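You operate a simulated robot arm through the tools that you are given. There is no shell and no other tool. Be economical: measure what you need, move in short steps, check, and stop when the job is done.

Carry out the task below with a simulated robot arm. There is one attempt and no reset: what you move stays moved.

Task
Take the large purple tub and put it on the green plate.

It is judged by the outcome, as a careful person would: the job done as asked, and still so three seconds after it is handed in. It fails if anything else is knocked over, pushed out of place, dropped, spilled or broken.

Robot
A 6-joint arm with a two-finger parallel gripper, fixed in place. Base frame: the origin is at the foot of the arm, x ahead of it, y to its left, z up; the work surface is at about z = 91. Units: cm, rad, N and s.
With the tool pointing down near the work surface it reaches from about 24 to 62 cm from the base axis. Its first joint turns from -1.152 to 1.152 rad. Payload 2.7 kg.
The tool frame sits at the grasp point between the pads (the TCP): z along the fingers, y along the line on which they close. The tips reach 2.3 cm beyond it. The gripper opens to 9.4 cm. The fingers are 3.8 cm wide and 1 cm thick; the gripper's body (5.4 by 9.6 cm) begins 3.9 cm behind the TCP.
Orientation is told as [roll, pitch, yaw] about the base's x, y, z axes, in that order, counted from this pose: with the fingers straight down and closing along the base's y, the tool's x points along the base's -x, its y along +y and its z along -z.

Tools
- The arm moves only by the tool arm_command. Its argument "plan" is a list of rows, each a list of 7 numbers: the shift along the tool's x, y, z in mm, then the turn, a rotation vector about the tool's x, y, z in rad, then the opening, from 0 (shut) to 1 (fully open). In form: [[dx, dy, dz, ax, ay, az, fingers], ...]. A call has 1 to 10 rows; each row is the pose to reach, as a shift and turn from the pose commanded when the call began, along the tool's axes at that moment. Rows are played at 5 a second. More than 5 cm and 0.15 rad between two rows, or a gripper value outside its range, and nothing of the call is played. Where a pose cannot be reached the arm comes as near as it can. A force on the tool above 40 N (or 10 N above the force at the start of the call, whichever is more), or a blocked arm, ends the call early, and 0.2 s more pass. The fingers move at their own pace (about 4.5 cm/s each) and stop on an object; they squeeze with about 30 N. The grip force told is the motor's: it shows also when the fingers shut on nothing. Time passes only in rows, and 0.2 s behind the last, so rows that repeat a pose let the fingers close. The reply holds the time, the measured pose of the TCP, the force on the tool along the base axes, the opening and the grip force, in the units named above and with some noise, and new pictures: "views" is both (left out), scene, wrist or none.
- Cameras (640 x 400 px; columns grow to the right, rows downward): "scene" is fixed at [6.86, -42.25, 141.62]; the picture's right is [0.85, -0.53, 0.00], its down [-0.24, -0.39, -0.89] and it looks along [0.47, 0.75, -0.46] (base axes); focal length 341 px, centre (320, 200). "wrist" rides on the gripper at [8.7, 1.6, -7.4] in the tool frame; the picture's right is [-0.18, 0.98, 0.00], its down [-0.58, -0.11, -0.81] and it looks along [-0.79, -0.15, 0.59] (tool axes); focal length 243 px, centre (320, 200). There is no depth. A picture from a camera that has moved, and an enlarged one, comes with that camera's place and axes in the base frame and with its lens.
- enlarge(camera, box): a new picture of the part [left, top, right, bottom] of that camera's present view, enlarged. It takes no simulated time.
- hand_in(): hands the job in; it is judged then, once.

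Work in short steps. Places have to be worked out from the pictures, the camera data and where the tool is seen: move nearer, look again, correct. Check each grasp and each placing, and mend what went wrong. You have 90 turns and 170 pictures in all, those below and enlarged ones among them. Open the gripper and draw the arm clear of the work before you hand the job in, unless the task says otherwise; then end with one line.

The tools are called after "Request:" by a JSON object that holds its "api" and its "payload". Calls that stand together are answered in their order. arm_command: Moves the arm, as the interface text tells. Its arguments: {"type":"object","properties":{"plan":{"type":"array","items":{"type":"array","items":{"type":"number"}}},"views":{"type":"string","enum":["both","scene","wrist","none"]}},"required":["plan"]} The other tools are called the same way: enlarge (camera, box) takes an enlarged picture of a part of a camera's view; hand_in () hands the job in.

At the start:

```text
time_s: 0.0
ee_pos: [33.52, 24.8, 115.31]
tcp_rot: [0.002, 0.0, 0.002]
wrist_force: [0.3, 0.8, -0.2]
width: 9.42
gripper_force: 0.0
```

scene: 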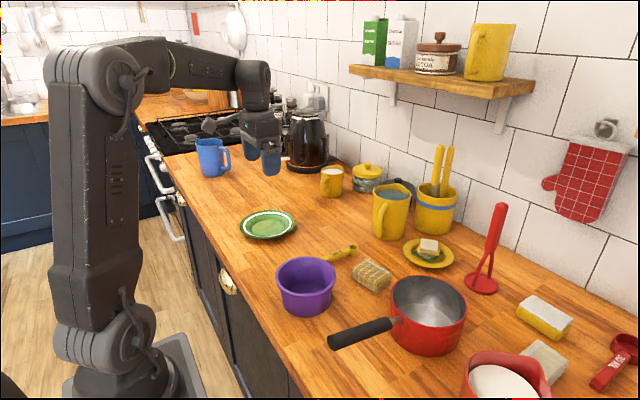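
wrist: 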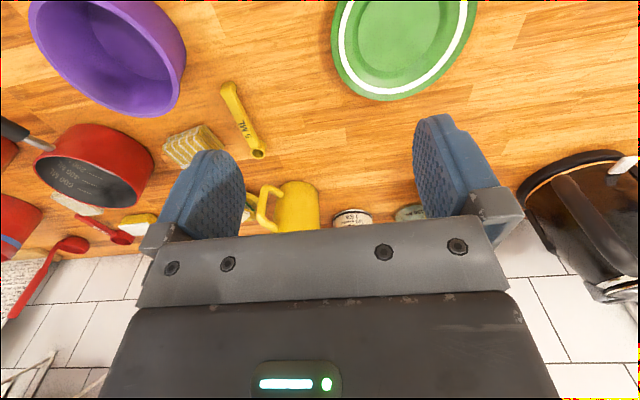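

The tub's rim centre looks to be about (32, 3, 99), with a diameter of about 11.4 cm. That is too wide to span, so I'll pinch the wall on its +y side. The plate is around (37.6, 34). First I'll move above that rim point and look.

Request:
{"api": "arm_command", "payload": {"plan": [[4, -41, 8, 0, 0, 0, 0.6], [8, -82, 16, 0, 0, 0, 0.6], [12, -123, 24, 0, 0, 0, 0.6], [17, -164, 33, 0, 0, 0, 0.6], [17, -164, 33, 0, 0, 0, 0.6]]}}

Request:
{"api": "enlarge", "payload": {"camera": "scene", "box": [220, 200, 380, 340]}}

```text
time_s: 1.2
ee_pos: [31.77, 8.46, 111.75]
tcp_rot: [0.003, 0.0, 0.003]
wrist_force: [-0.3, 0.4, 0.8]
width: 5.63
gripper_force: 0.0
camera wrist: at [23.17, 10.03, 119.22], right [0.18, 0.98, 0.0], down [0.58, -0.11, 0.81], along [0.79, -0.15, -0.59], focal length 243 px, centre (320, 200)
```

scene: 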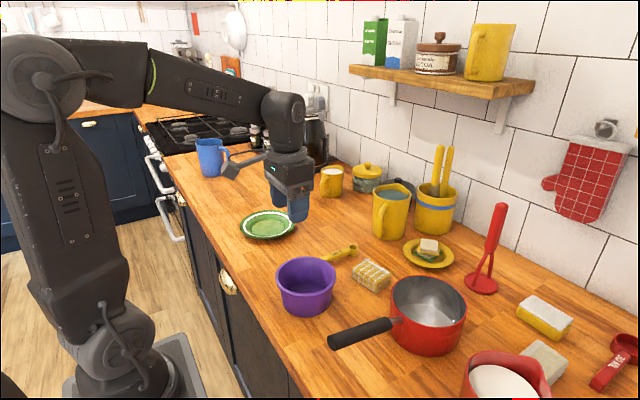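
wrist: 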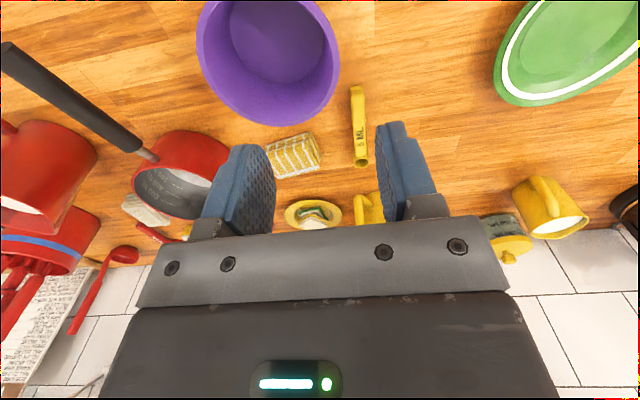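

```text
2.86 times, centred on (300, 270) of scene
camera zoom: at [6.86, -42.25, 141.62], right [0.85, -0.53, 0.0], down [-0.24, -0.39, -0.89], along [0.47, 0.75, -0.46], focal length 974 px, centre (377, 0)
```

zoom: 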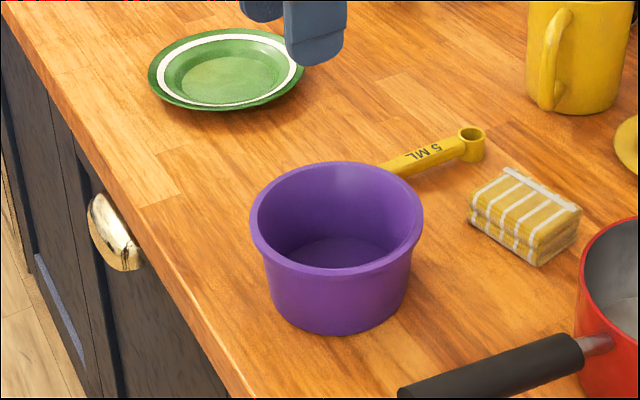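

Combining the zoomed scene and wrist views puts the rim centre at about (32.2, 3.9, 97.7), radius about 6 cm, with walls tapered about 0.18 rad. I'll tilt the tool to match the +y wall and stop 8 cm short along the approach.

Request:
{"api": "arm_command", "payload": {"plan": [[-2, 12, 36, 0.09, 0, 0, 0.5], [-4, 24, 72, 0.18, 0, 0, 0.5], [-4, 24, 72, 0.18, 0, 0, 0.5]]}}

```text
time_s: 2.0
ee_pos: [32.19, 10.98, 104.63]
tcp_rot: [-0.179, 0.0, 0.002]
wrist_force: [0.1, -0.7, 0.6]
width: 4.71
gripper_force: 0.1
camera wrist: at [23.46, 13.73, 111.75], right [0.18, 0.97, -0.18], down [0.58, 0.04, 0.81], along [0.79, -0.25, -0.56], focal length 243 px, centre (320, 200)
```

scene: 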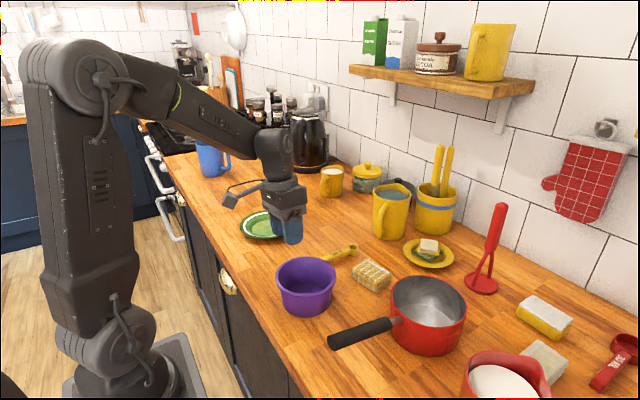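
wrist: 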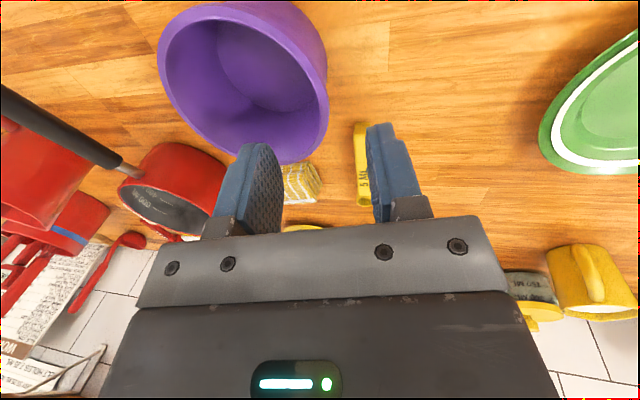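

The rim's +y edge works out at (32.9, 9.95), which agrees with the estimate. I'll go down 45 mm along the tool axis and look again.

Request:
{"api": "arm_command", "payload": {"plan": [[0, 0, 25, 0, 0, 0, 0.5], [0, 0, 48, 0, 0, 0, 0.5], [0, 0, 48, 0, 0, 0, 0.5]]}}

Request:
{"api": "enlarge", "payload": {"camera": "scene", "box": [220, 200, 380, 340]}}

```text
time_s: 2.8
ee_pos: [32.04, 9.93, 100.03]
tcp_rot: [-0.177, 0.0, 0.003]
wrist_force: [-0.5, -0.6, -0.7]
width: 4.68
gripper_force: 0.1
camera wrist: at [23.44, 12.81, 107.09], right [0.18, 0.97, -0.17], down [0.58, 0.04, 0.81], along [0.79, -0.25, -0.56], focal length 243 px, centre (320, 200)
```

scene: 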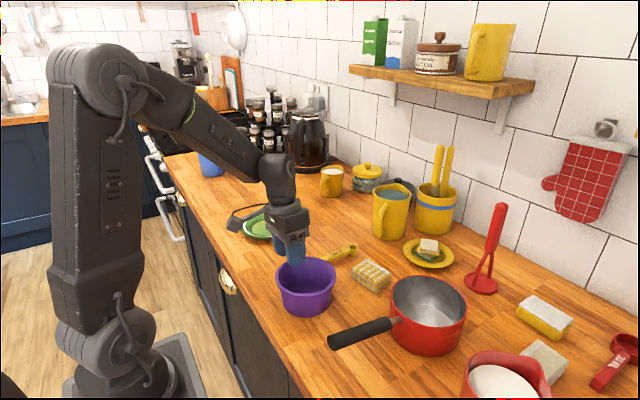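
wrist: 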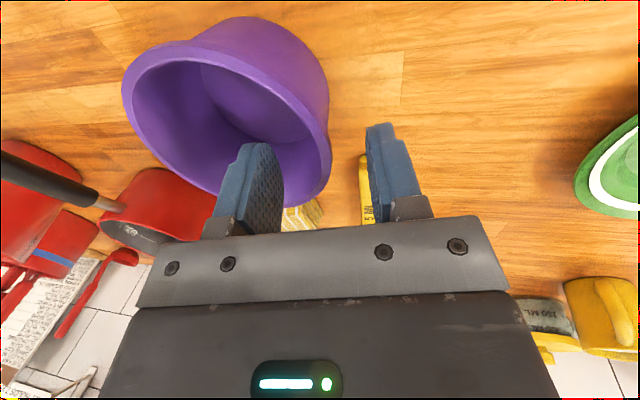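

```text
2.86 times, centred on (300, 270) of scene
camera zoom: at [6.86, -42.25, 141.62], right [0.85, -0.53, 0.0], down [-0.24, -0.39, -0.89], along [0.47, 0.75, -0.46], focal length 974 px, centre (377, 0)
```

zoom: 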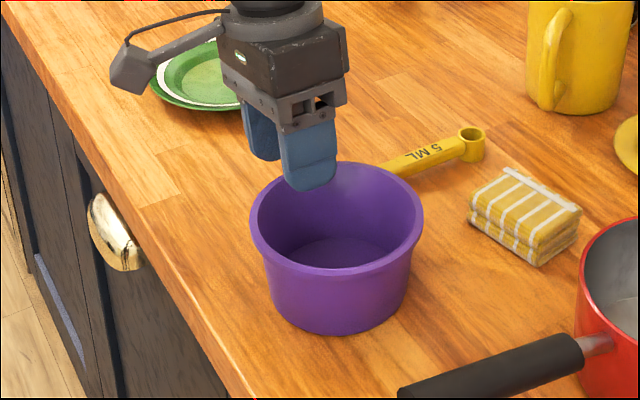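

The wall lies midway between the two pads. I'll go down another 34 mm, then close.

Request:
{"api": "arm_command", "payload": {"plan": [[0, 0, 17, 0, 0, 0, 0.5], [0, 0, 34, 0, 0, 0, 0.5], [0, 0, 34, 0, 0, 0, 0.5]]}}

```text
time_s: 3.6
ee_pos: [32.18, 9.38, 96.62]
tcp_rot: [-0.181, 0.0, 0.001]
wrist_force: [-0.5, -0.2, 0.0]
width: 4.73
gripper_force: 0.1
camera wrist: at [23.57, 12.25, 103.63], right [0.18, 0.97, -0.17], down [0.58, 0.04, 0.81], along [0.79, -0.25, -0.56], focal length 243 px, centre (320, 200)
```

scene: 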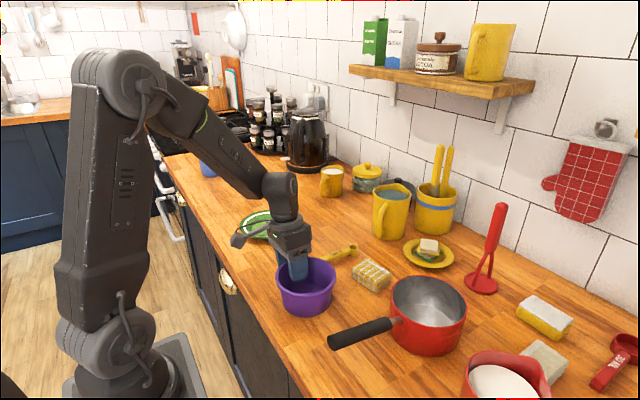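
wrist: 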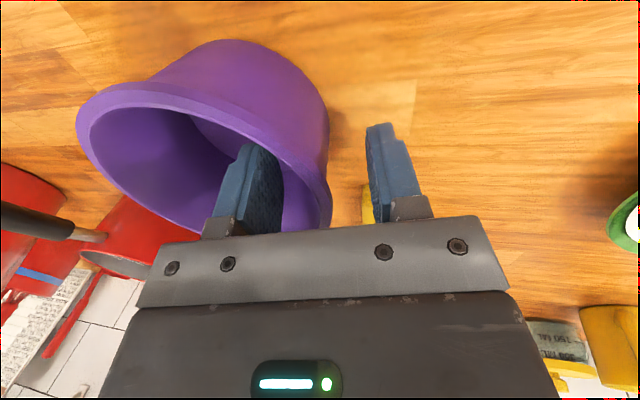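

The fingers straddle the wall with no contact force, so I'll close the gripper now.

Request:
{"api": "arm_command", "payload": {"plan": [[0, 0, 0, 0, 0, 0, 0.25], [0, 0, 0, 0, 0, 0, 0.1], [0, 0, 0, 0, 0, 0, 0], [0, 0, 0, 0, 0, 0, 0], [0, 0, 0, 0, 0, 0, 0]]}}

Request:
{"api": "enlarge", "payload": {"camera": "scene", "box": [220, 200, 380, 340]}}

```text
time_s: 4.8
ee_pos: [32.3, 9.43, 96.56]
tcp_rot: [-0.178, 0.0, 0.002]
wrist_force: [0.1, 0.4, -0.7]
width: 1.0
gripper_force: 30.0
camera wrist: at [23.57, 12.26, 103.66], right [0.18, 0.97, -0.17], down [0.58, 0.04, 0.81], along [0.79, -0.25, -0.56], focal length 243 px, centre (320, 200)
```

scene: 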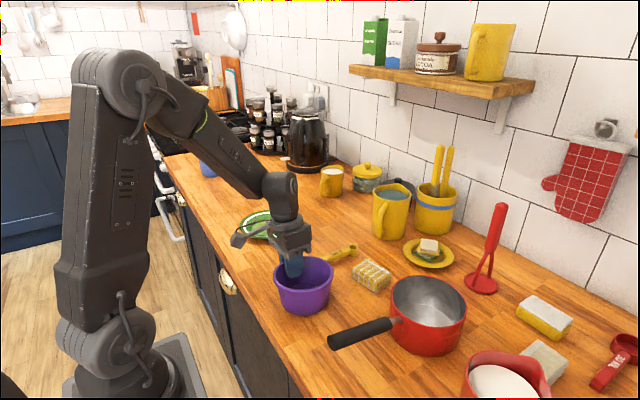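
wrist: 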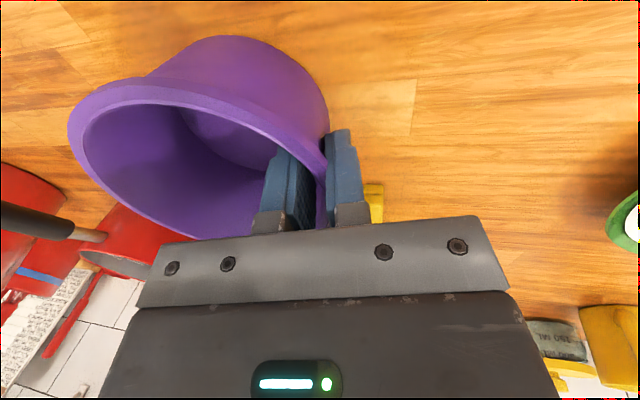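

```text
2.86 times, centred on (300, 270) of scene
camera zoom: at [6.86, -42.25, 141.62], right [0.85, -0.53, 0.0], down [-0.24, -0.39, -0.89], along [0.47, 0.75, -0.46], focal length 974 px, centre (377, 0)
```

zoom: 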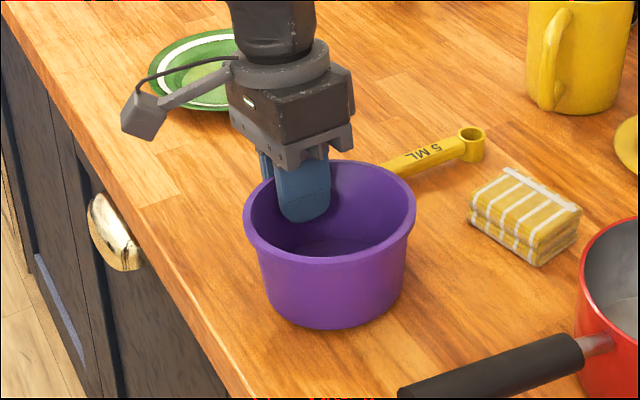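

The grip holds at 1.0 cm width and 30 N, and the tub shifted only slightly. I'll lift it 4 cm vertically.

Request:
{"api": "arm_command", "payload": {"plan": [[0, -2, -10, 0, 0, 0, 0], [0, -4, -20, 0, 0, 0, 0], [0, -7, -39, 0, 0, 0, 0], [0, -7, -39, 0, 0, 0, 0]]}}

Request:
{"api": "enlarge", "payload": {"camera": "scene", "box": [220, 180, 380, 320]}}

```text
time_s: 5.8
ee_pos: [32.28, 9.51, 100.56]
tcp_rot: [-0.179, 0.0, 0.001]
wrist_force: [0.1, 0.7, -1.7]
width: 0.97
gripper_force: 29.7
camera wrist: at [23.62, 12.39, 107.62], right [0.18, 0.97, -0.17], down [0.58, 0.04, 0.81], along [0.79, -0.25, -0.56], focal length 243 px, centre (320, 200)
```

scene: 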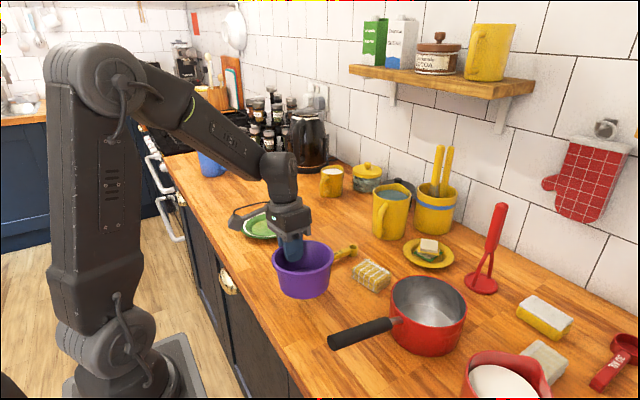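
wrist: 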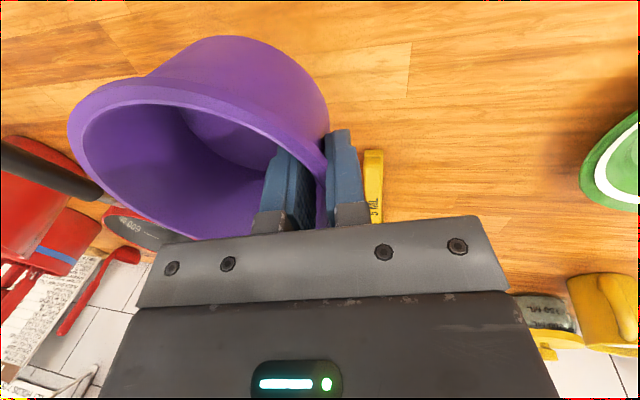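

```text
2.86 times, centred on (300, 250) of scene
camera zoom: at [6.86, -42.25, 141.62], right [0.85, -0.53, 0.0], down [-0.24, -0.39, -0.89], along [0.47, 0.75, -0.46], focal length 974 px, centre (377, 57)
```

zoom: 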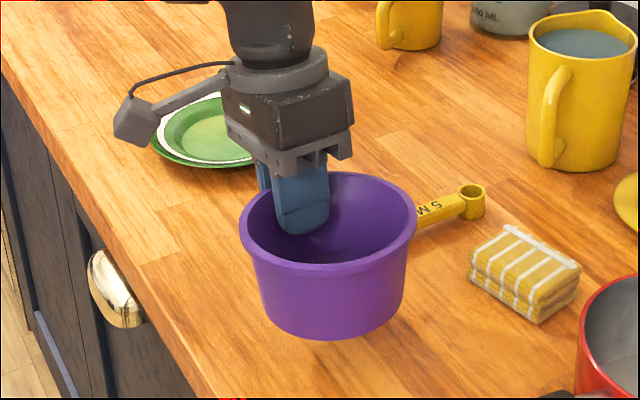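

The tub is lifted, held level and secure. The refined plate centre is about (37.1, 33.5), and the tub centre sits about 5.1 cm in -y from the TCP. I'll raise 3 cm more and carry it over the plate.

Request:
{"api": "arm_command", "payload": {"plan": [[0, -5, -30, 0, 0, 0, 0], [-4, 19, -34, 0, 0, 0, 0], [-11, 61, -42, 0, 0, 0, 0], [-18, 103, -49, 0, 0, 0, 0], [-25, 145, -57, 0, 0, 0, 0], [-32, 187, -64, 0, 0, 0, 0], [-39, 229, -72, 0, 0, 0, 0], [-45, 262, -78, 0, 0, 0, 0], [-48, 280, -81, 0, 0, 0, 0], [-48, 280, -81, 0, 0, 0, 0]]}}

Request:
{"api": "enlarge", "payload": {"camera": "scene", "box": [190, 140, 350, 280]}}

```text
time_s: 8.0
ee_pos: [36.94, 38.31, 103.48]
tcp_rot: [-0.181, -0.001, 0.003]
wrist_force: [0.0, 0.0, -1.7]
width: 0.98
gripper_force: 30.1
camera wrist: at [28.38, 41.24, 110.49], right [0.18, 0.97, -0.17], down [0.58, 0.04, 0.81], along [0.79, -0.25, -0.56], focal length 243 px, centre (320, 200)
```

scene: 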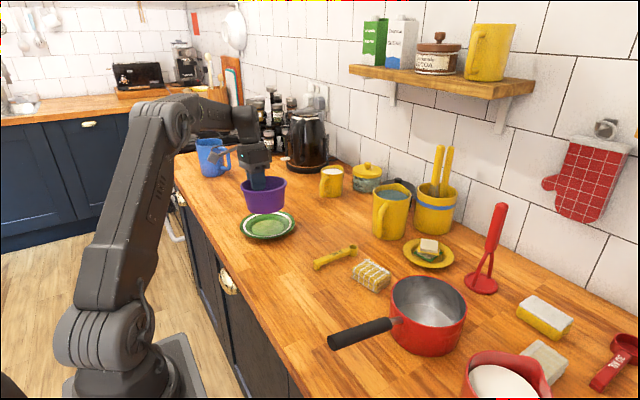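
wrist: 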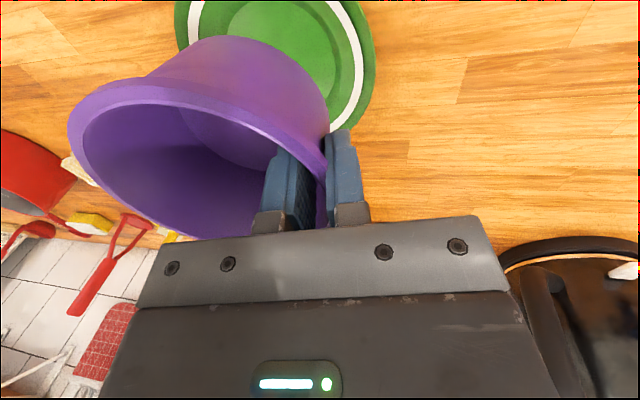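

```text
2.86 times, centred on (270, 210) of scene
camera zoom: at [6.86, -42.25, 141.62], right [0.85, -0.53, 0.0], down [-0.24, -0.39, -0.89], along [0.47, 0.75, -0.46], focal length 974 px, centre (463, 171)
```

zoom: 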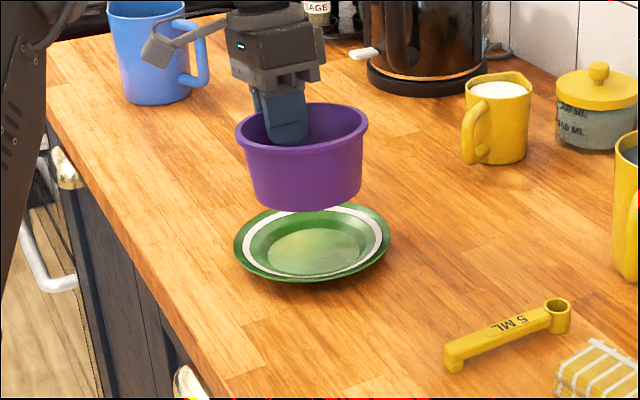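

The tub sits about 0.4 cm short of the plate centre in x. I'll correct that (plus 0.2 cm in y), lower about 4 cm and check the alignment.

Request:
{"api": "arm_command", "payload": {"plan": [[-4, 2, 0, 0, 0, 0, 0], [-4, 6, 20, 0, 0, 0, 0], [-4, 9.5, 41, 0, 0, 0, 0], [-4, 9.5, 41, 0, 0, 0, 0]]}}

Request:
{"api": "enlarge", "payload": {"camera": "scene", "box": [220, 170, 320, 255]}}

```text
time_s: 9.0
ee_pos: [37.45, 38.53, 99.39]
tcp_rot: [-0.179, -0.001, 0.002]
wrist_force: [-0.2, 0.0, -1.0]
width: 0.99
gripper_force: 30.0
camera wrist: at [28.86, 41.44, 106.44], right [0.18, 0.97, -0.17], down [0.58, 0.04, 0.81], along [0.79, -0.25, -0.56], focal length 243 px, centre (320, 200)
```

scene: 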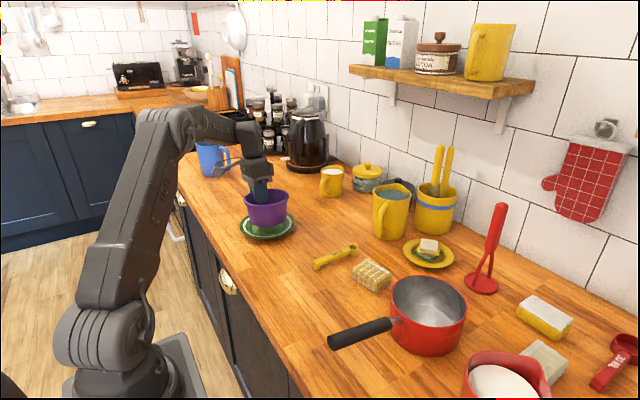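
wrist: 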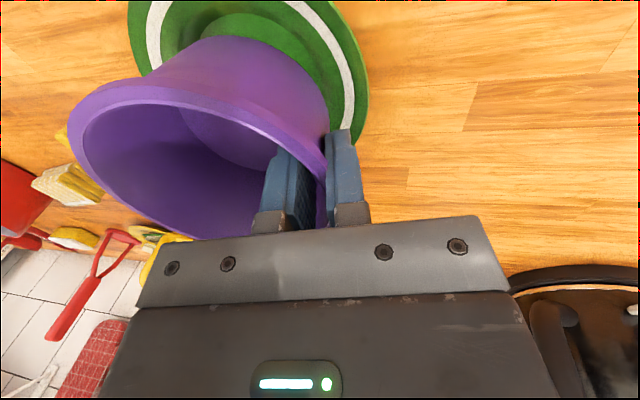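

```text
4.71 times, centred on (270, 212) of scene
camera zoom: at [6.86, -42.25, 141.62], right [0.85, -0.53, 0.0], down [-0.24, -0.39, -0.89], along [0.47, 0.75, -0.46], focal length 1604 px, centre (555, 141)
```

zoom: 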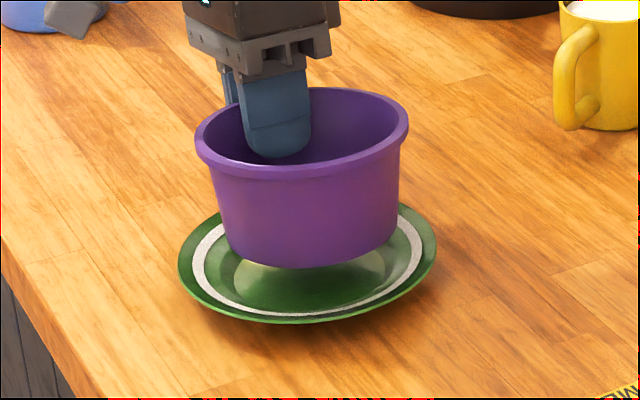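

Depth alignment is good, and the tub sits about 0.4 cm to the right of the plate centre. I'll correct that, then lower in small steps until contact.

Request:
{"api": "arm_command", "payload": {"plan": [[3.5, 2, 0, 0, 0, 0, 0], [3.5, 3, 5, 0, 0, 0, 0], [3.5, 4, 10, 0, 0, 0, 0], [3.5, 4.5, 13, 0, 0, 0, 0], [3.5, 4.5, 13, 0, 0, 0, 0]]}}

Request:
{"api": "enlarge", "payload": {"camera": "scene", "box": [220, 170, 320, 255]}}

```text
time_s: 10.2
ee_pos: [37.17, 38.77, 98.0]
tcp_rot: [-0.18, 0.001, 0.002]
wrist_force: [0.6, 0.1, -1.1]
width: 0.98
gripper_force: 30.0
camera wrist: at [28.42, 41.64, 105.06], right [0.18, 0.97, -0.17], down [0.58, 0.04, 0.81], along [0.79, -0.25, -0.56], focal length 243 px, centre (320, 200)
```

scene: 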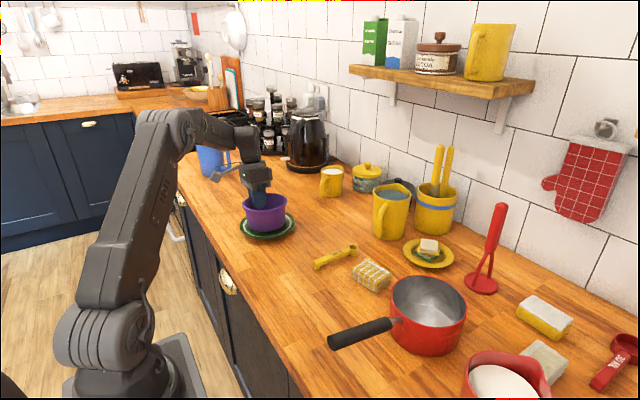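
wrist: 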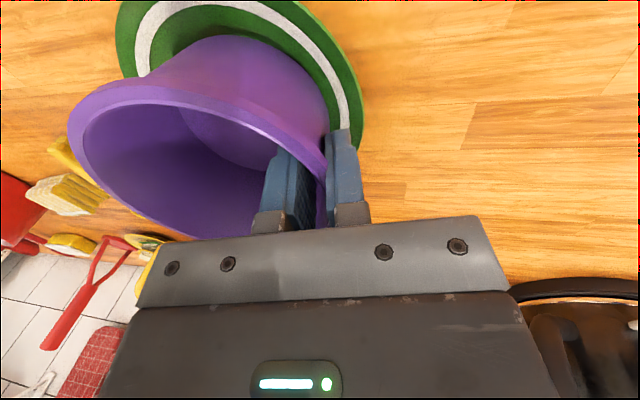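

```text
4.71 times, centred on (270, 212) of scene
camera zoom: at [6.86, -42.25, 141.62], right [0.85, -0.53, 0.0], down [-0.24, -0.39, -0.89], along [0.47, 0.75, -0.46], focal length 1604 px, centre (555, 141)
```

zoom: 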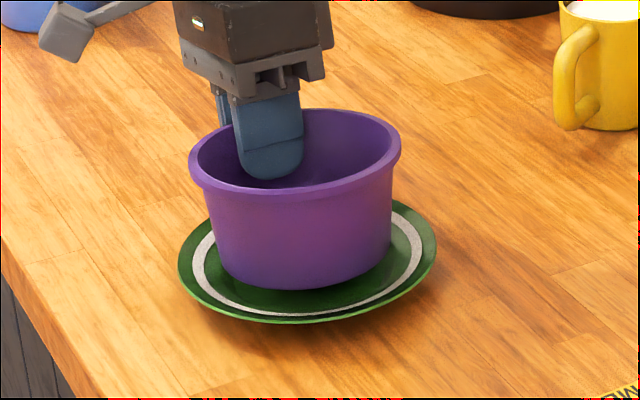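

The tub is centred over the well and about 4–5 mm above it. I'll lower in 2 mm steps, watching the force.

Request:
{"api": "arm_command", "payload": {"plan": [[0, 0.4, 2, 0, 0, 0, 0], [0, 0.7, 4, 0, 0, 0, 0], [0, 0.7, 4, 0, 0, 0, 0]], "views": "none"}}

```text
time_s: 11.0
ee_pos: [37.13, 38.81, 97.69]
tcp_rot: [-0.177, 0.0, 0.0]
wrist_force: [0.1, 0.1, 2.3]
width: 0.98
gripper_force: 30.3
```

The vertical force changed from -1.1 to +2.3 N, so contact has begun. I'll go 1.5 mm lower to seat the tub, then look.

Request:
{"api": "arm_command", "payload": {"plan": [[0, 0.2, 1, 0, 0, 0, 0], [0, 0.3, 1.5, 0, 0, 0, 0], [0, 0.3, 1.5, 0, 0, 0, 0]], "views": "wrist"}}

Request:
{"api": "enlarge", "payload": {"camera": "scene", "box": [220, 170, 320, 255]}}

```text
time_s: 11.8
ee_pos: [37.11, 38.7, 97.63]
tcp_rot: [-0.178, -0.001, 0.002]
wrist_force: [0.4, -1.5, 12.9]
width: 1.01
gripper_force: 30.3
camera wrist: at [28.44, 41.69, 104.64], right [0.18, 0.97, -0.17], down [0.58, 0.04, 0.81], along [0.79, -0.25, -0.55], focal length 243 px, centre (320, 200)
```

wrist: 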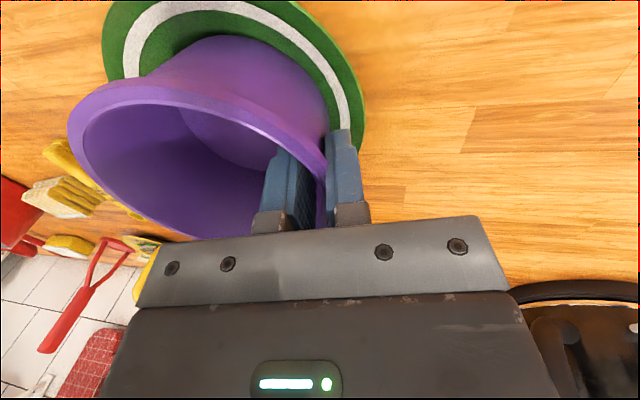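

```text
4.71 times, centred on (270, 212) of scene
camera zoom: at [6.84, -42.27, 141.61], right [0.85, -0.53, 0.0], down [-0.24, -0.39, -0.89], along [0.47, 0.75, -0.46], focal length 1604 px, centre (555, 141)
```

zoom: 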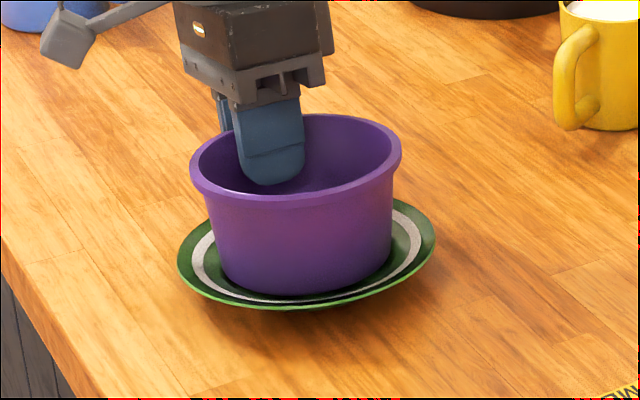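

The plate's near edge has lifted, so I'm pressing on its far side. I'll back up 5 mm straight away and re-check.

Request:
{"api": "arm_command", "payload": {"plan": [[0, -0.2, -1.5, 0, 0, 0, 0], [0, -0.5, -3, 0, 0, 0, 0], [0, -1, -6, 0, 0, 0, 0], [0, -1, -6, 0, 0, 0, 0]], "views": "wrist"}}

Request:
{"api": "enlarge", "payload": {"camera": "scene", "box": [220, 170, 320, 255]}}

```text
time_s: 12.8
ee_pos: [36.97, 38.87, 98.09]
tcp_rot: [-0.178, -0.002, 0.001]
wrist_force: [0.1, 1.2, -1.1]
width: 0.99
gripper_force: 29.7
camera wrist: at [28.39, 41.7, 105.15], right [0.18, 0.97, -0.18], down [0.58, 0.04, 0.81], along [0.79, -0.25, -0.56], focal length 243 px, centre (320, 200)
```

wrist: 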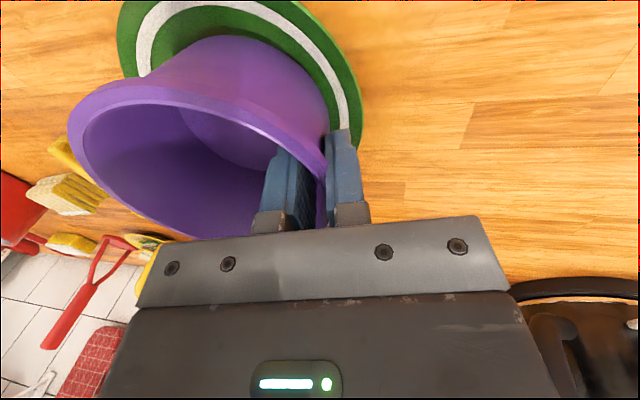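

```text
4.71 times, centred on (270, 212) of scene
camera zoom: at [6.86, -42.25, 141.62], right [0.85, -0.53, 0.0], down [-0.24, -0.39, -0.89], along [0.47, 0.75, -0.46], focal length 1604 px, centre (555, 141)
```

zoom: 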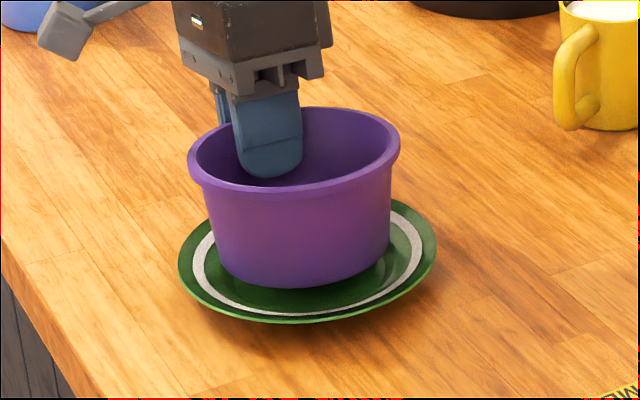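

The plate has settled back in place, and the rim's aspect shows the tub hangs about 3.5° low on the far (+y) side. I'll level it by rotating about the tool x by -0.06, compensating the shift.

Request:
{"api": "arm_command", "payload": {"plan": [[0, -1.6, -2, -0.03, 0, 0, 0], [0, -3.3, -2, -0.06, 0, 0, 0], [0, -3.3, -2, -0.06, 0, 0, 0]], "views": "wrist"}}

Request:
{"api": "enlarge", "payload": {"camera": "scene", "box": [220, 170, 320, 255]}}

```text
time_s: 13.6
ee_pos: [37.17, 38.58, 98.4]
tcp_rot: [-0.119, 0.0, 0.002]
wrist_force: [0.6, 0.3, -0.7]
width: 0.98
gripper_force: 30.1
camera wrist: at [28.46, 40.99, 105.61], right [0.18, 0.98, -0.12], down [0.58, -0.01, 0.81], along [0.79, -0.22, -0.57], focal length 243 px, centre (320, 200)
```

wrist: 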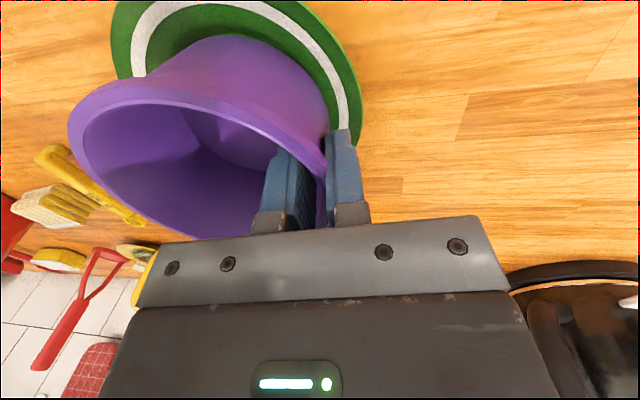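

```text
4.71 times, centred on (270, 212) of scene
camera zoom: at [6.86, -42.25, 141.62], right [0.85, -0.53, 0.0], down [-0.24, -0.39, -0.89], along [0.47, 0.75, -0.46], focal length 1604 px, centre (555, 141)
```

zoom: 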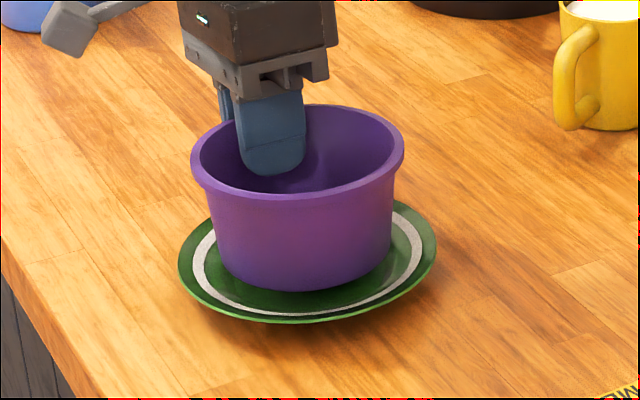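

The tub now looks level and centred. I'll lower gently in 1 mm steps.

Request:
{"api": "arm_command", "payload": {"plan": [[0, 0.1, 1, 0, 0, 0, 0], [0, 0.2, 2, 0, 0, 0, 0], [0, 0.4, 3, 0, 0, 0, 0], [0, 0.4, 3, 0, 0, 0, 0]], "views": "none"}}

Request:
{"api": "enlarge", "payload": {"camera": "scene", "box": [220, 170, 320, 255]}}

```text
time_s: 14.6
ee_pos: [37.03, 38.66, 98.0]
tcp_rot: [-0.119, 0.0, 0.001]
wrist_force: [0.0, 0.6, -0.3]
width: 0.99
gripper_force: 30.3
```

```text
4.71 times, centred on (270, 212) of scene
camera zoom: at [6.86, -42.25, 141.62], right [0.85, -0.53, 0.0], down [-0.24, -0.39, -0.89], along [0.47, 0.75, -0.46], focal length 1604 px, centre (555, 141)
```

zoom: 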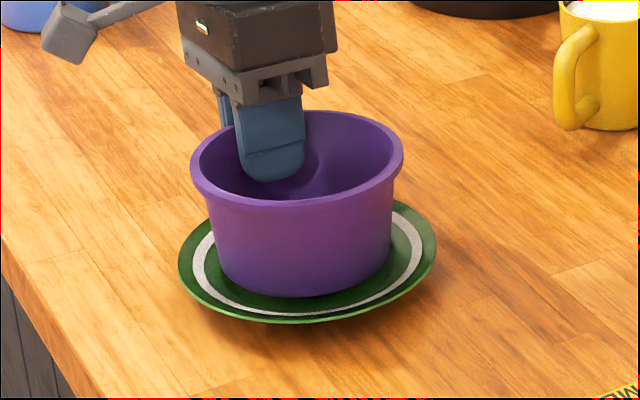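

There's only light or no contact and the plate is steady. I'll go 3 mm lower.

Request:
{"api": "arm_command", "payload": {"plan": [[0, 0.1, 1, 0, 0, 0, 0], [0, 0.2, 2, 0, 0, 0, 0], [0, 0.4, 3, 0, 0, 0, 0], [0, 0.4, 3, 0, 0, 0, 0]], "views": "none"}}

Request:
{"api": "enlarge", "payload": {"camera": "scene", "box": [220, 170, 320, 255]}}

```text
time_s: 15.6
ee_pos: [37.06, 38.53, 97.7]
tcp_rot: [-0.12, -0.004, 0.003]
wrist_force: [-0.9, -1.4, 5.5]
width: 0.97
gripper_force: 30.1
```

```text
4.71 times, centred on (270, 212) of scene
camera zoom: at [6.85, -42.26, 141.61], right [0.85, -0.53, 0.0], down [-0.24, -0.39, -0.89], along [0.47, 0.75, -0.46], focal length 1604 px, centre (555, 141)
```

zoom: 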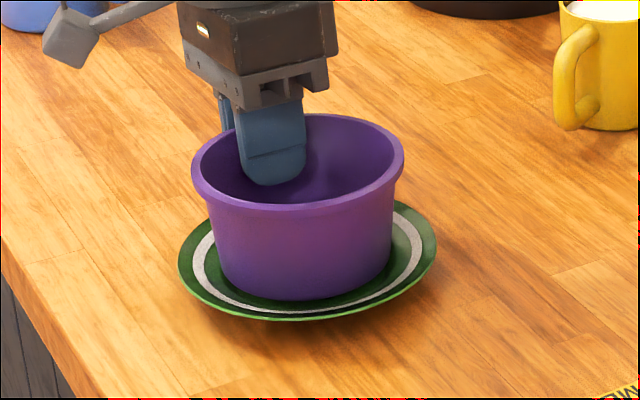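

The tub is seated and the plate stays practically flat. I'll ease up 1 mm and open the fingers gradually.

Request:
{"api": "arm_command", "payload": {"plan": [[0, -0.1, -1.5, 0, 0, 0, 0], [0, -0.1, -1.5, 0, 0, 0, 0.12], [0, -0.1, -1.5, 0, 0, 0, 0.2], [0, -0.1, -1.5, 0, 0, 0, 0.35], [0, -0.1, -1.5, 0, 0, 0, 0.4], [0, -0.1, -1.5, 0, 0, 0, 0.4]], "views": "wrist"}}

Request:
{"api": "enlarge", "payload": {"camera": "scene", "box": [220, 170, 320, 255]}}

```text
time_s: 17.0
ee_pos: [37.14, 38.56, 97.82]
tcp_rot: [-0.12, 0.0, 0.001]
wrist_force: [-0.2, -0.9, 0.4]
width: 3.77
gripper_force: 0.0
camera wrist: at [28.41, 40.98, 105.1], right [0.18, 0.98, -0.12], down [0.58, -0.01, 0.81], along [0.79, -0.22, -0.57], focal length 243 px, centre (320, 200)
```

wrist: 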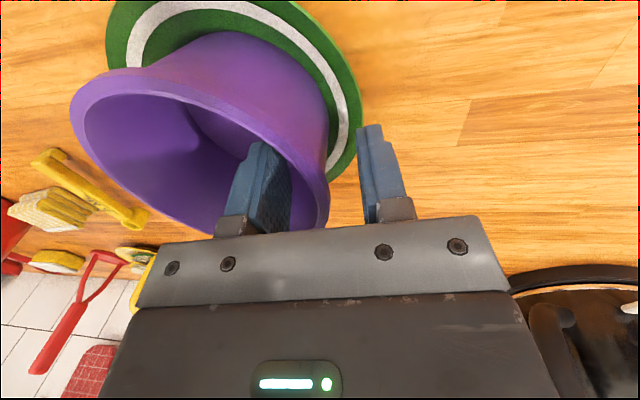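

```text
4.71 times, centred on (270, 212) of scene
camera zoom: at [6.86, -42.25, 141.62], right [0.85, -0.53, 0.0], down [-0.24, -0.39, -0.89], along [0.47, 0.75, -0.46], focal length 1604 px, centre (555, 141)
```

zoom: 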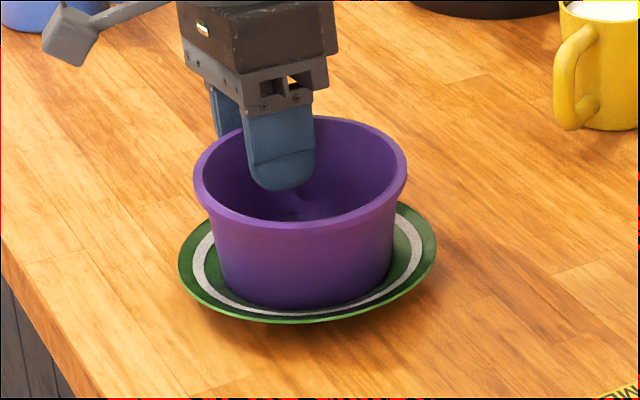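

The tub has settled level on the plate and the fingers are clear of the wall. I'll withdraw straight back along the tool axis.

Request:
{"api": "arm_command", "payload": {"plan": [[0, 0, -15, 0, 0, 0, 0.4], [0, 0, -40, 0, 0, 0, 0.4], [0, 0, -80, 0, 0, 0, 0.4], [0, 0, -120, 0, 0, 0, 0.4], [0, 0, -120, 0, 0, 0, 0.4]]}}

Request:
{"api": "enlarge", "payload": {"camera": "scene", "box": [220, 170, 320, 255]}}

```text
time_s: 18.2
ee_pos: [37.03, 39.96, 110.0]
tcp_rot: [-0.119, 0.0, 0.002]
wrist_force: [0.2, -0.2, 0.3]
width: 3.74
gripper_force: 0.0
camera wrist: at [28.28, 42.35, 117.09], right [0.18, 0.98, -0.12], down [0.58, -0.01, 0.81], along [0.79, -0.22, -0.57], focal length 243 px, centre (320, 200)
```

scene: 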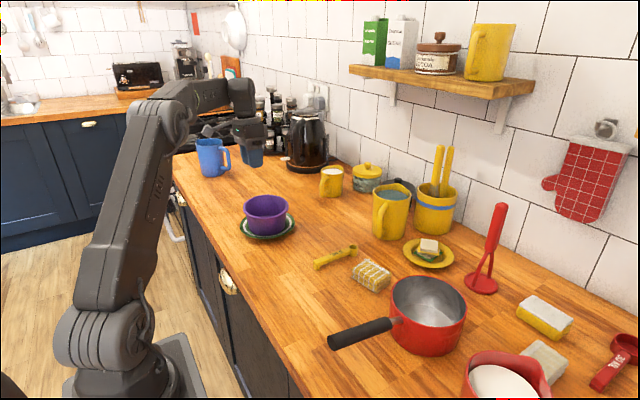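
wrist: 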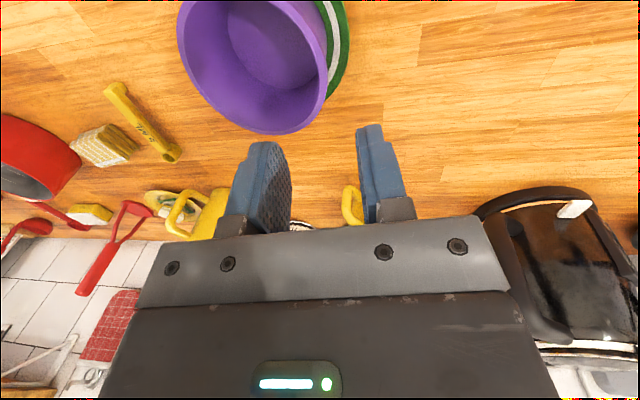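

```text
4.71 times, centred on (270, 212) of scene
camera zoom: at [6.86, -42.25, 141.62], right [0.85, -0.53, 0.0], down [-0.24, -0.39, -0.89], along [0.47, 0.75, -0.46], focal length 1604 px, centre (555, 141)
```

zoom: 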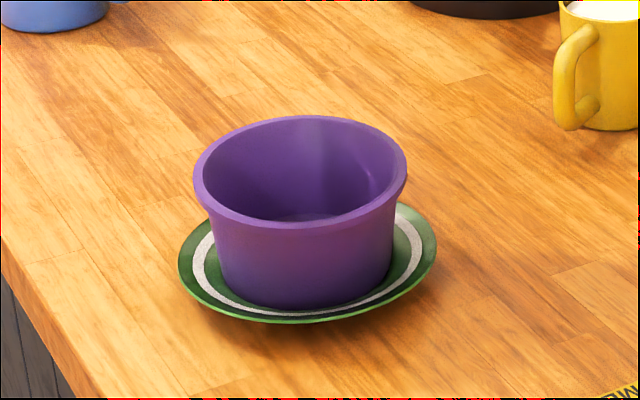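

The tub stands on the plate and nothing else has moved. I'll raise the arm further and confirm the tub stays still.

Request:
{"api": "arm_command", "payload": {"plan": [[0, 0, -30, 0, 0, 0, 0.6], [0, 0, -60, 0, 0, 0, 0.6], [0, 0, -60, 0, 0, 0, 0.6], [0, 0, -60, 0, 0, 0, 0.6], [0, 0, -60, 0, 0, 0, 0.6], [0, 0, -60, 0, 0, 0, 0.6]], "views": "none"}}

Request:
{"api": "enlarge", "payload": {"camera": "scene", "box": [220, 170, 320, 255]}}

```text
time_s: 19.6
ee_pos: [37.08, 40.57, 115.81]
tcp_rot: [-0.118, 0.001, 0.004]
wrist_force: [0.2, -0.5, 0.1]
width: 5.63
gripper_force: 0.1
```

```text
4.71 times, centred on (270, 212) of scene
camera zoom: at [6.86, -42.25, 141.62], right [0.85, -0.53, 0.0], down [-0.24, -0.39, -0.89], along [0.47, 0.75, -0.46], focal length 1604 px, centre (555, 141)
```

zoom: 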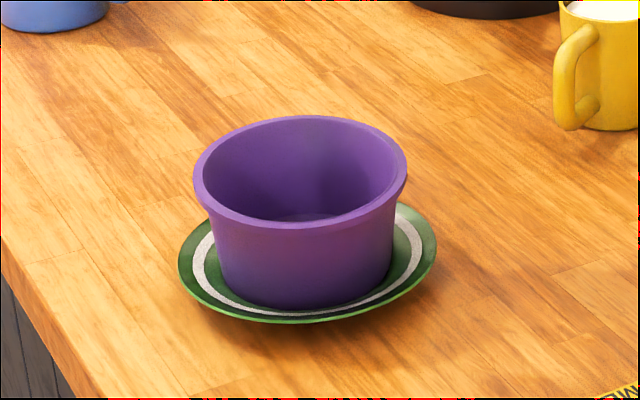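

The tub hasn't moved, the arm is clear and the gripper is open, so I'm handing in.

Request:
{"api": "hand_in", "payload": {}}

```text
The job is handed in.
```

The large purple tub is standing upright on the green plate, less than a centimetre off centre; the plate tipped briefly during lowering but settled back in place, and nothing else was moved.
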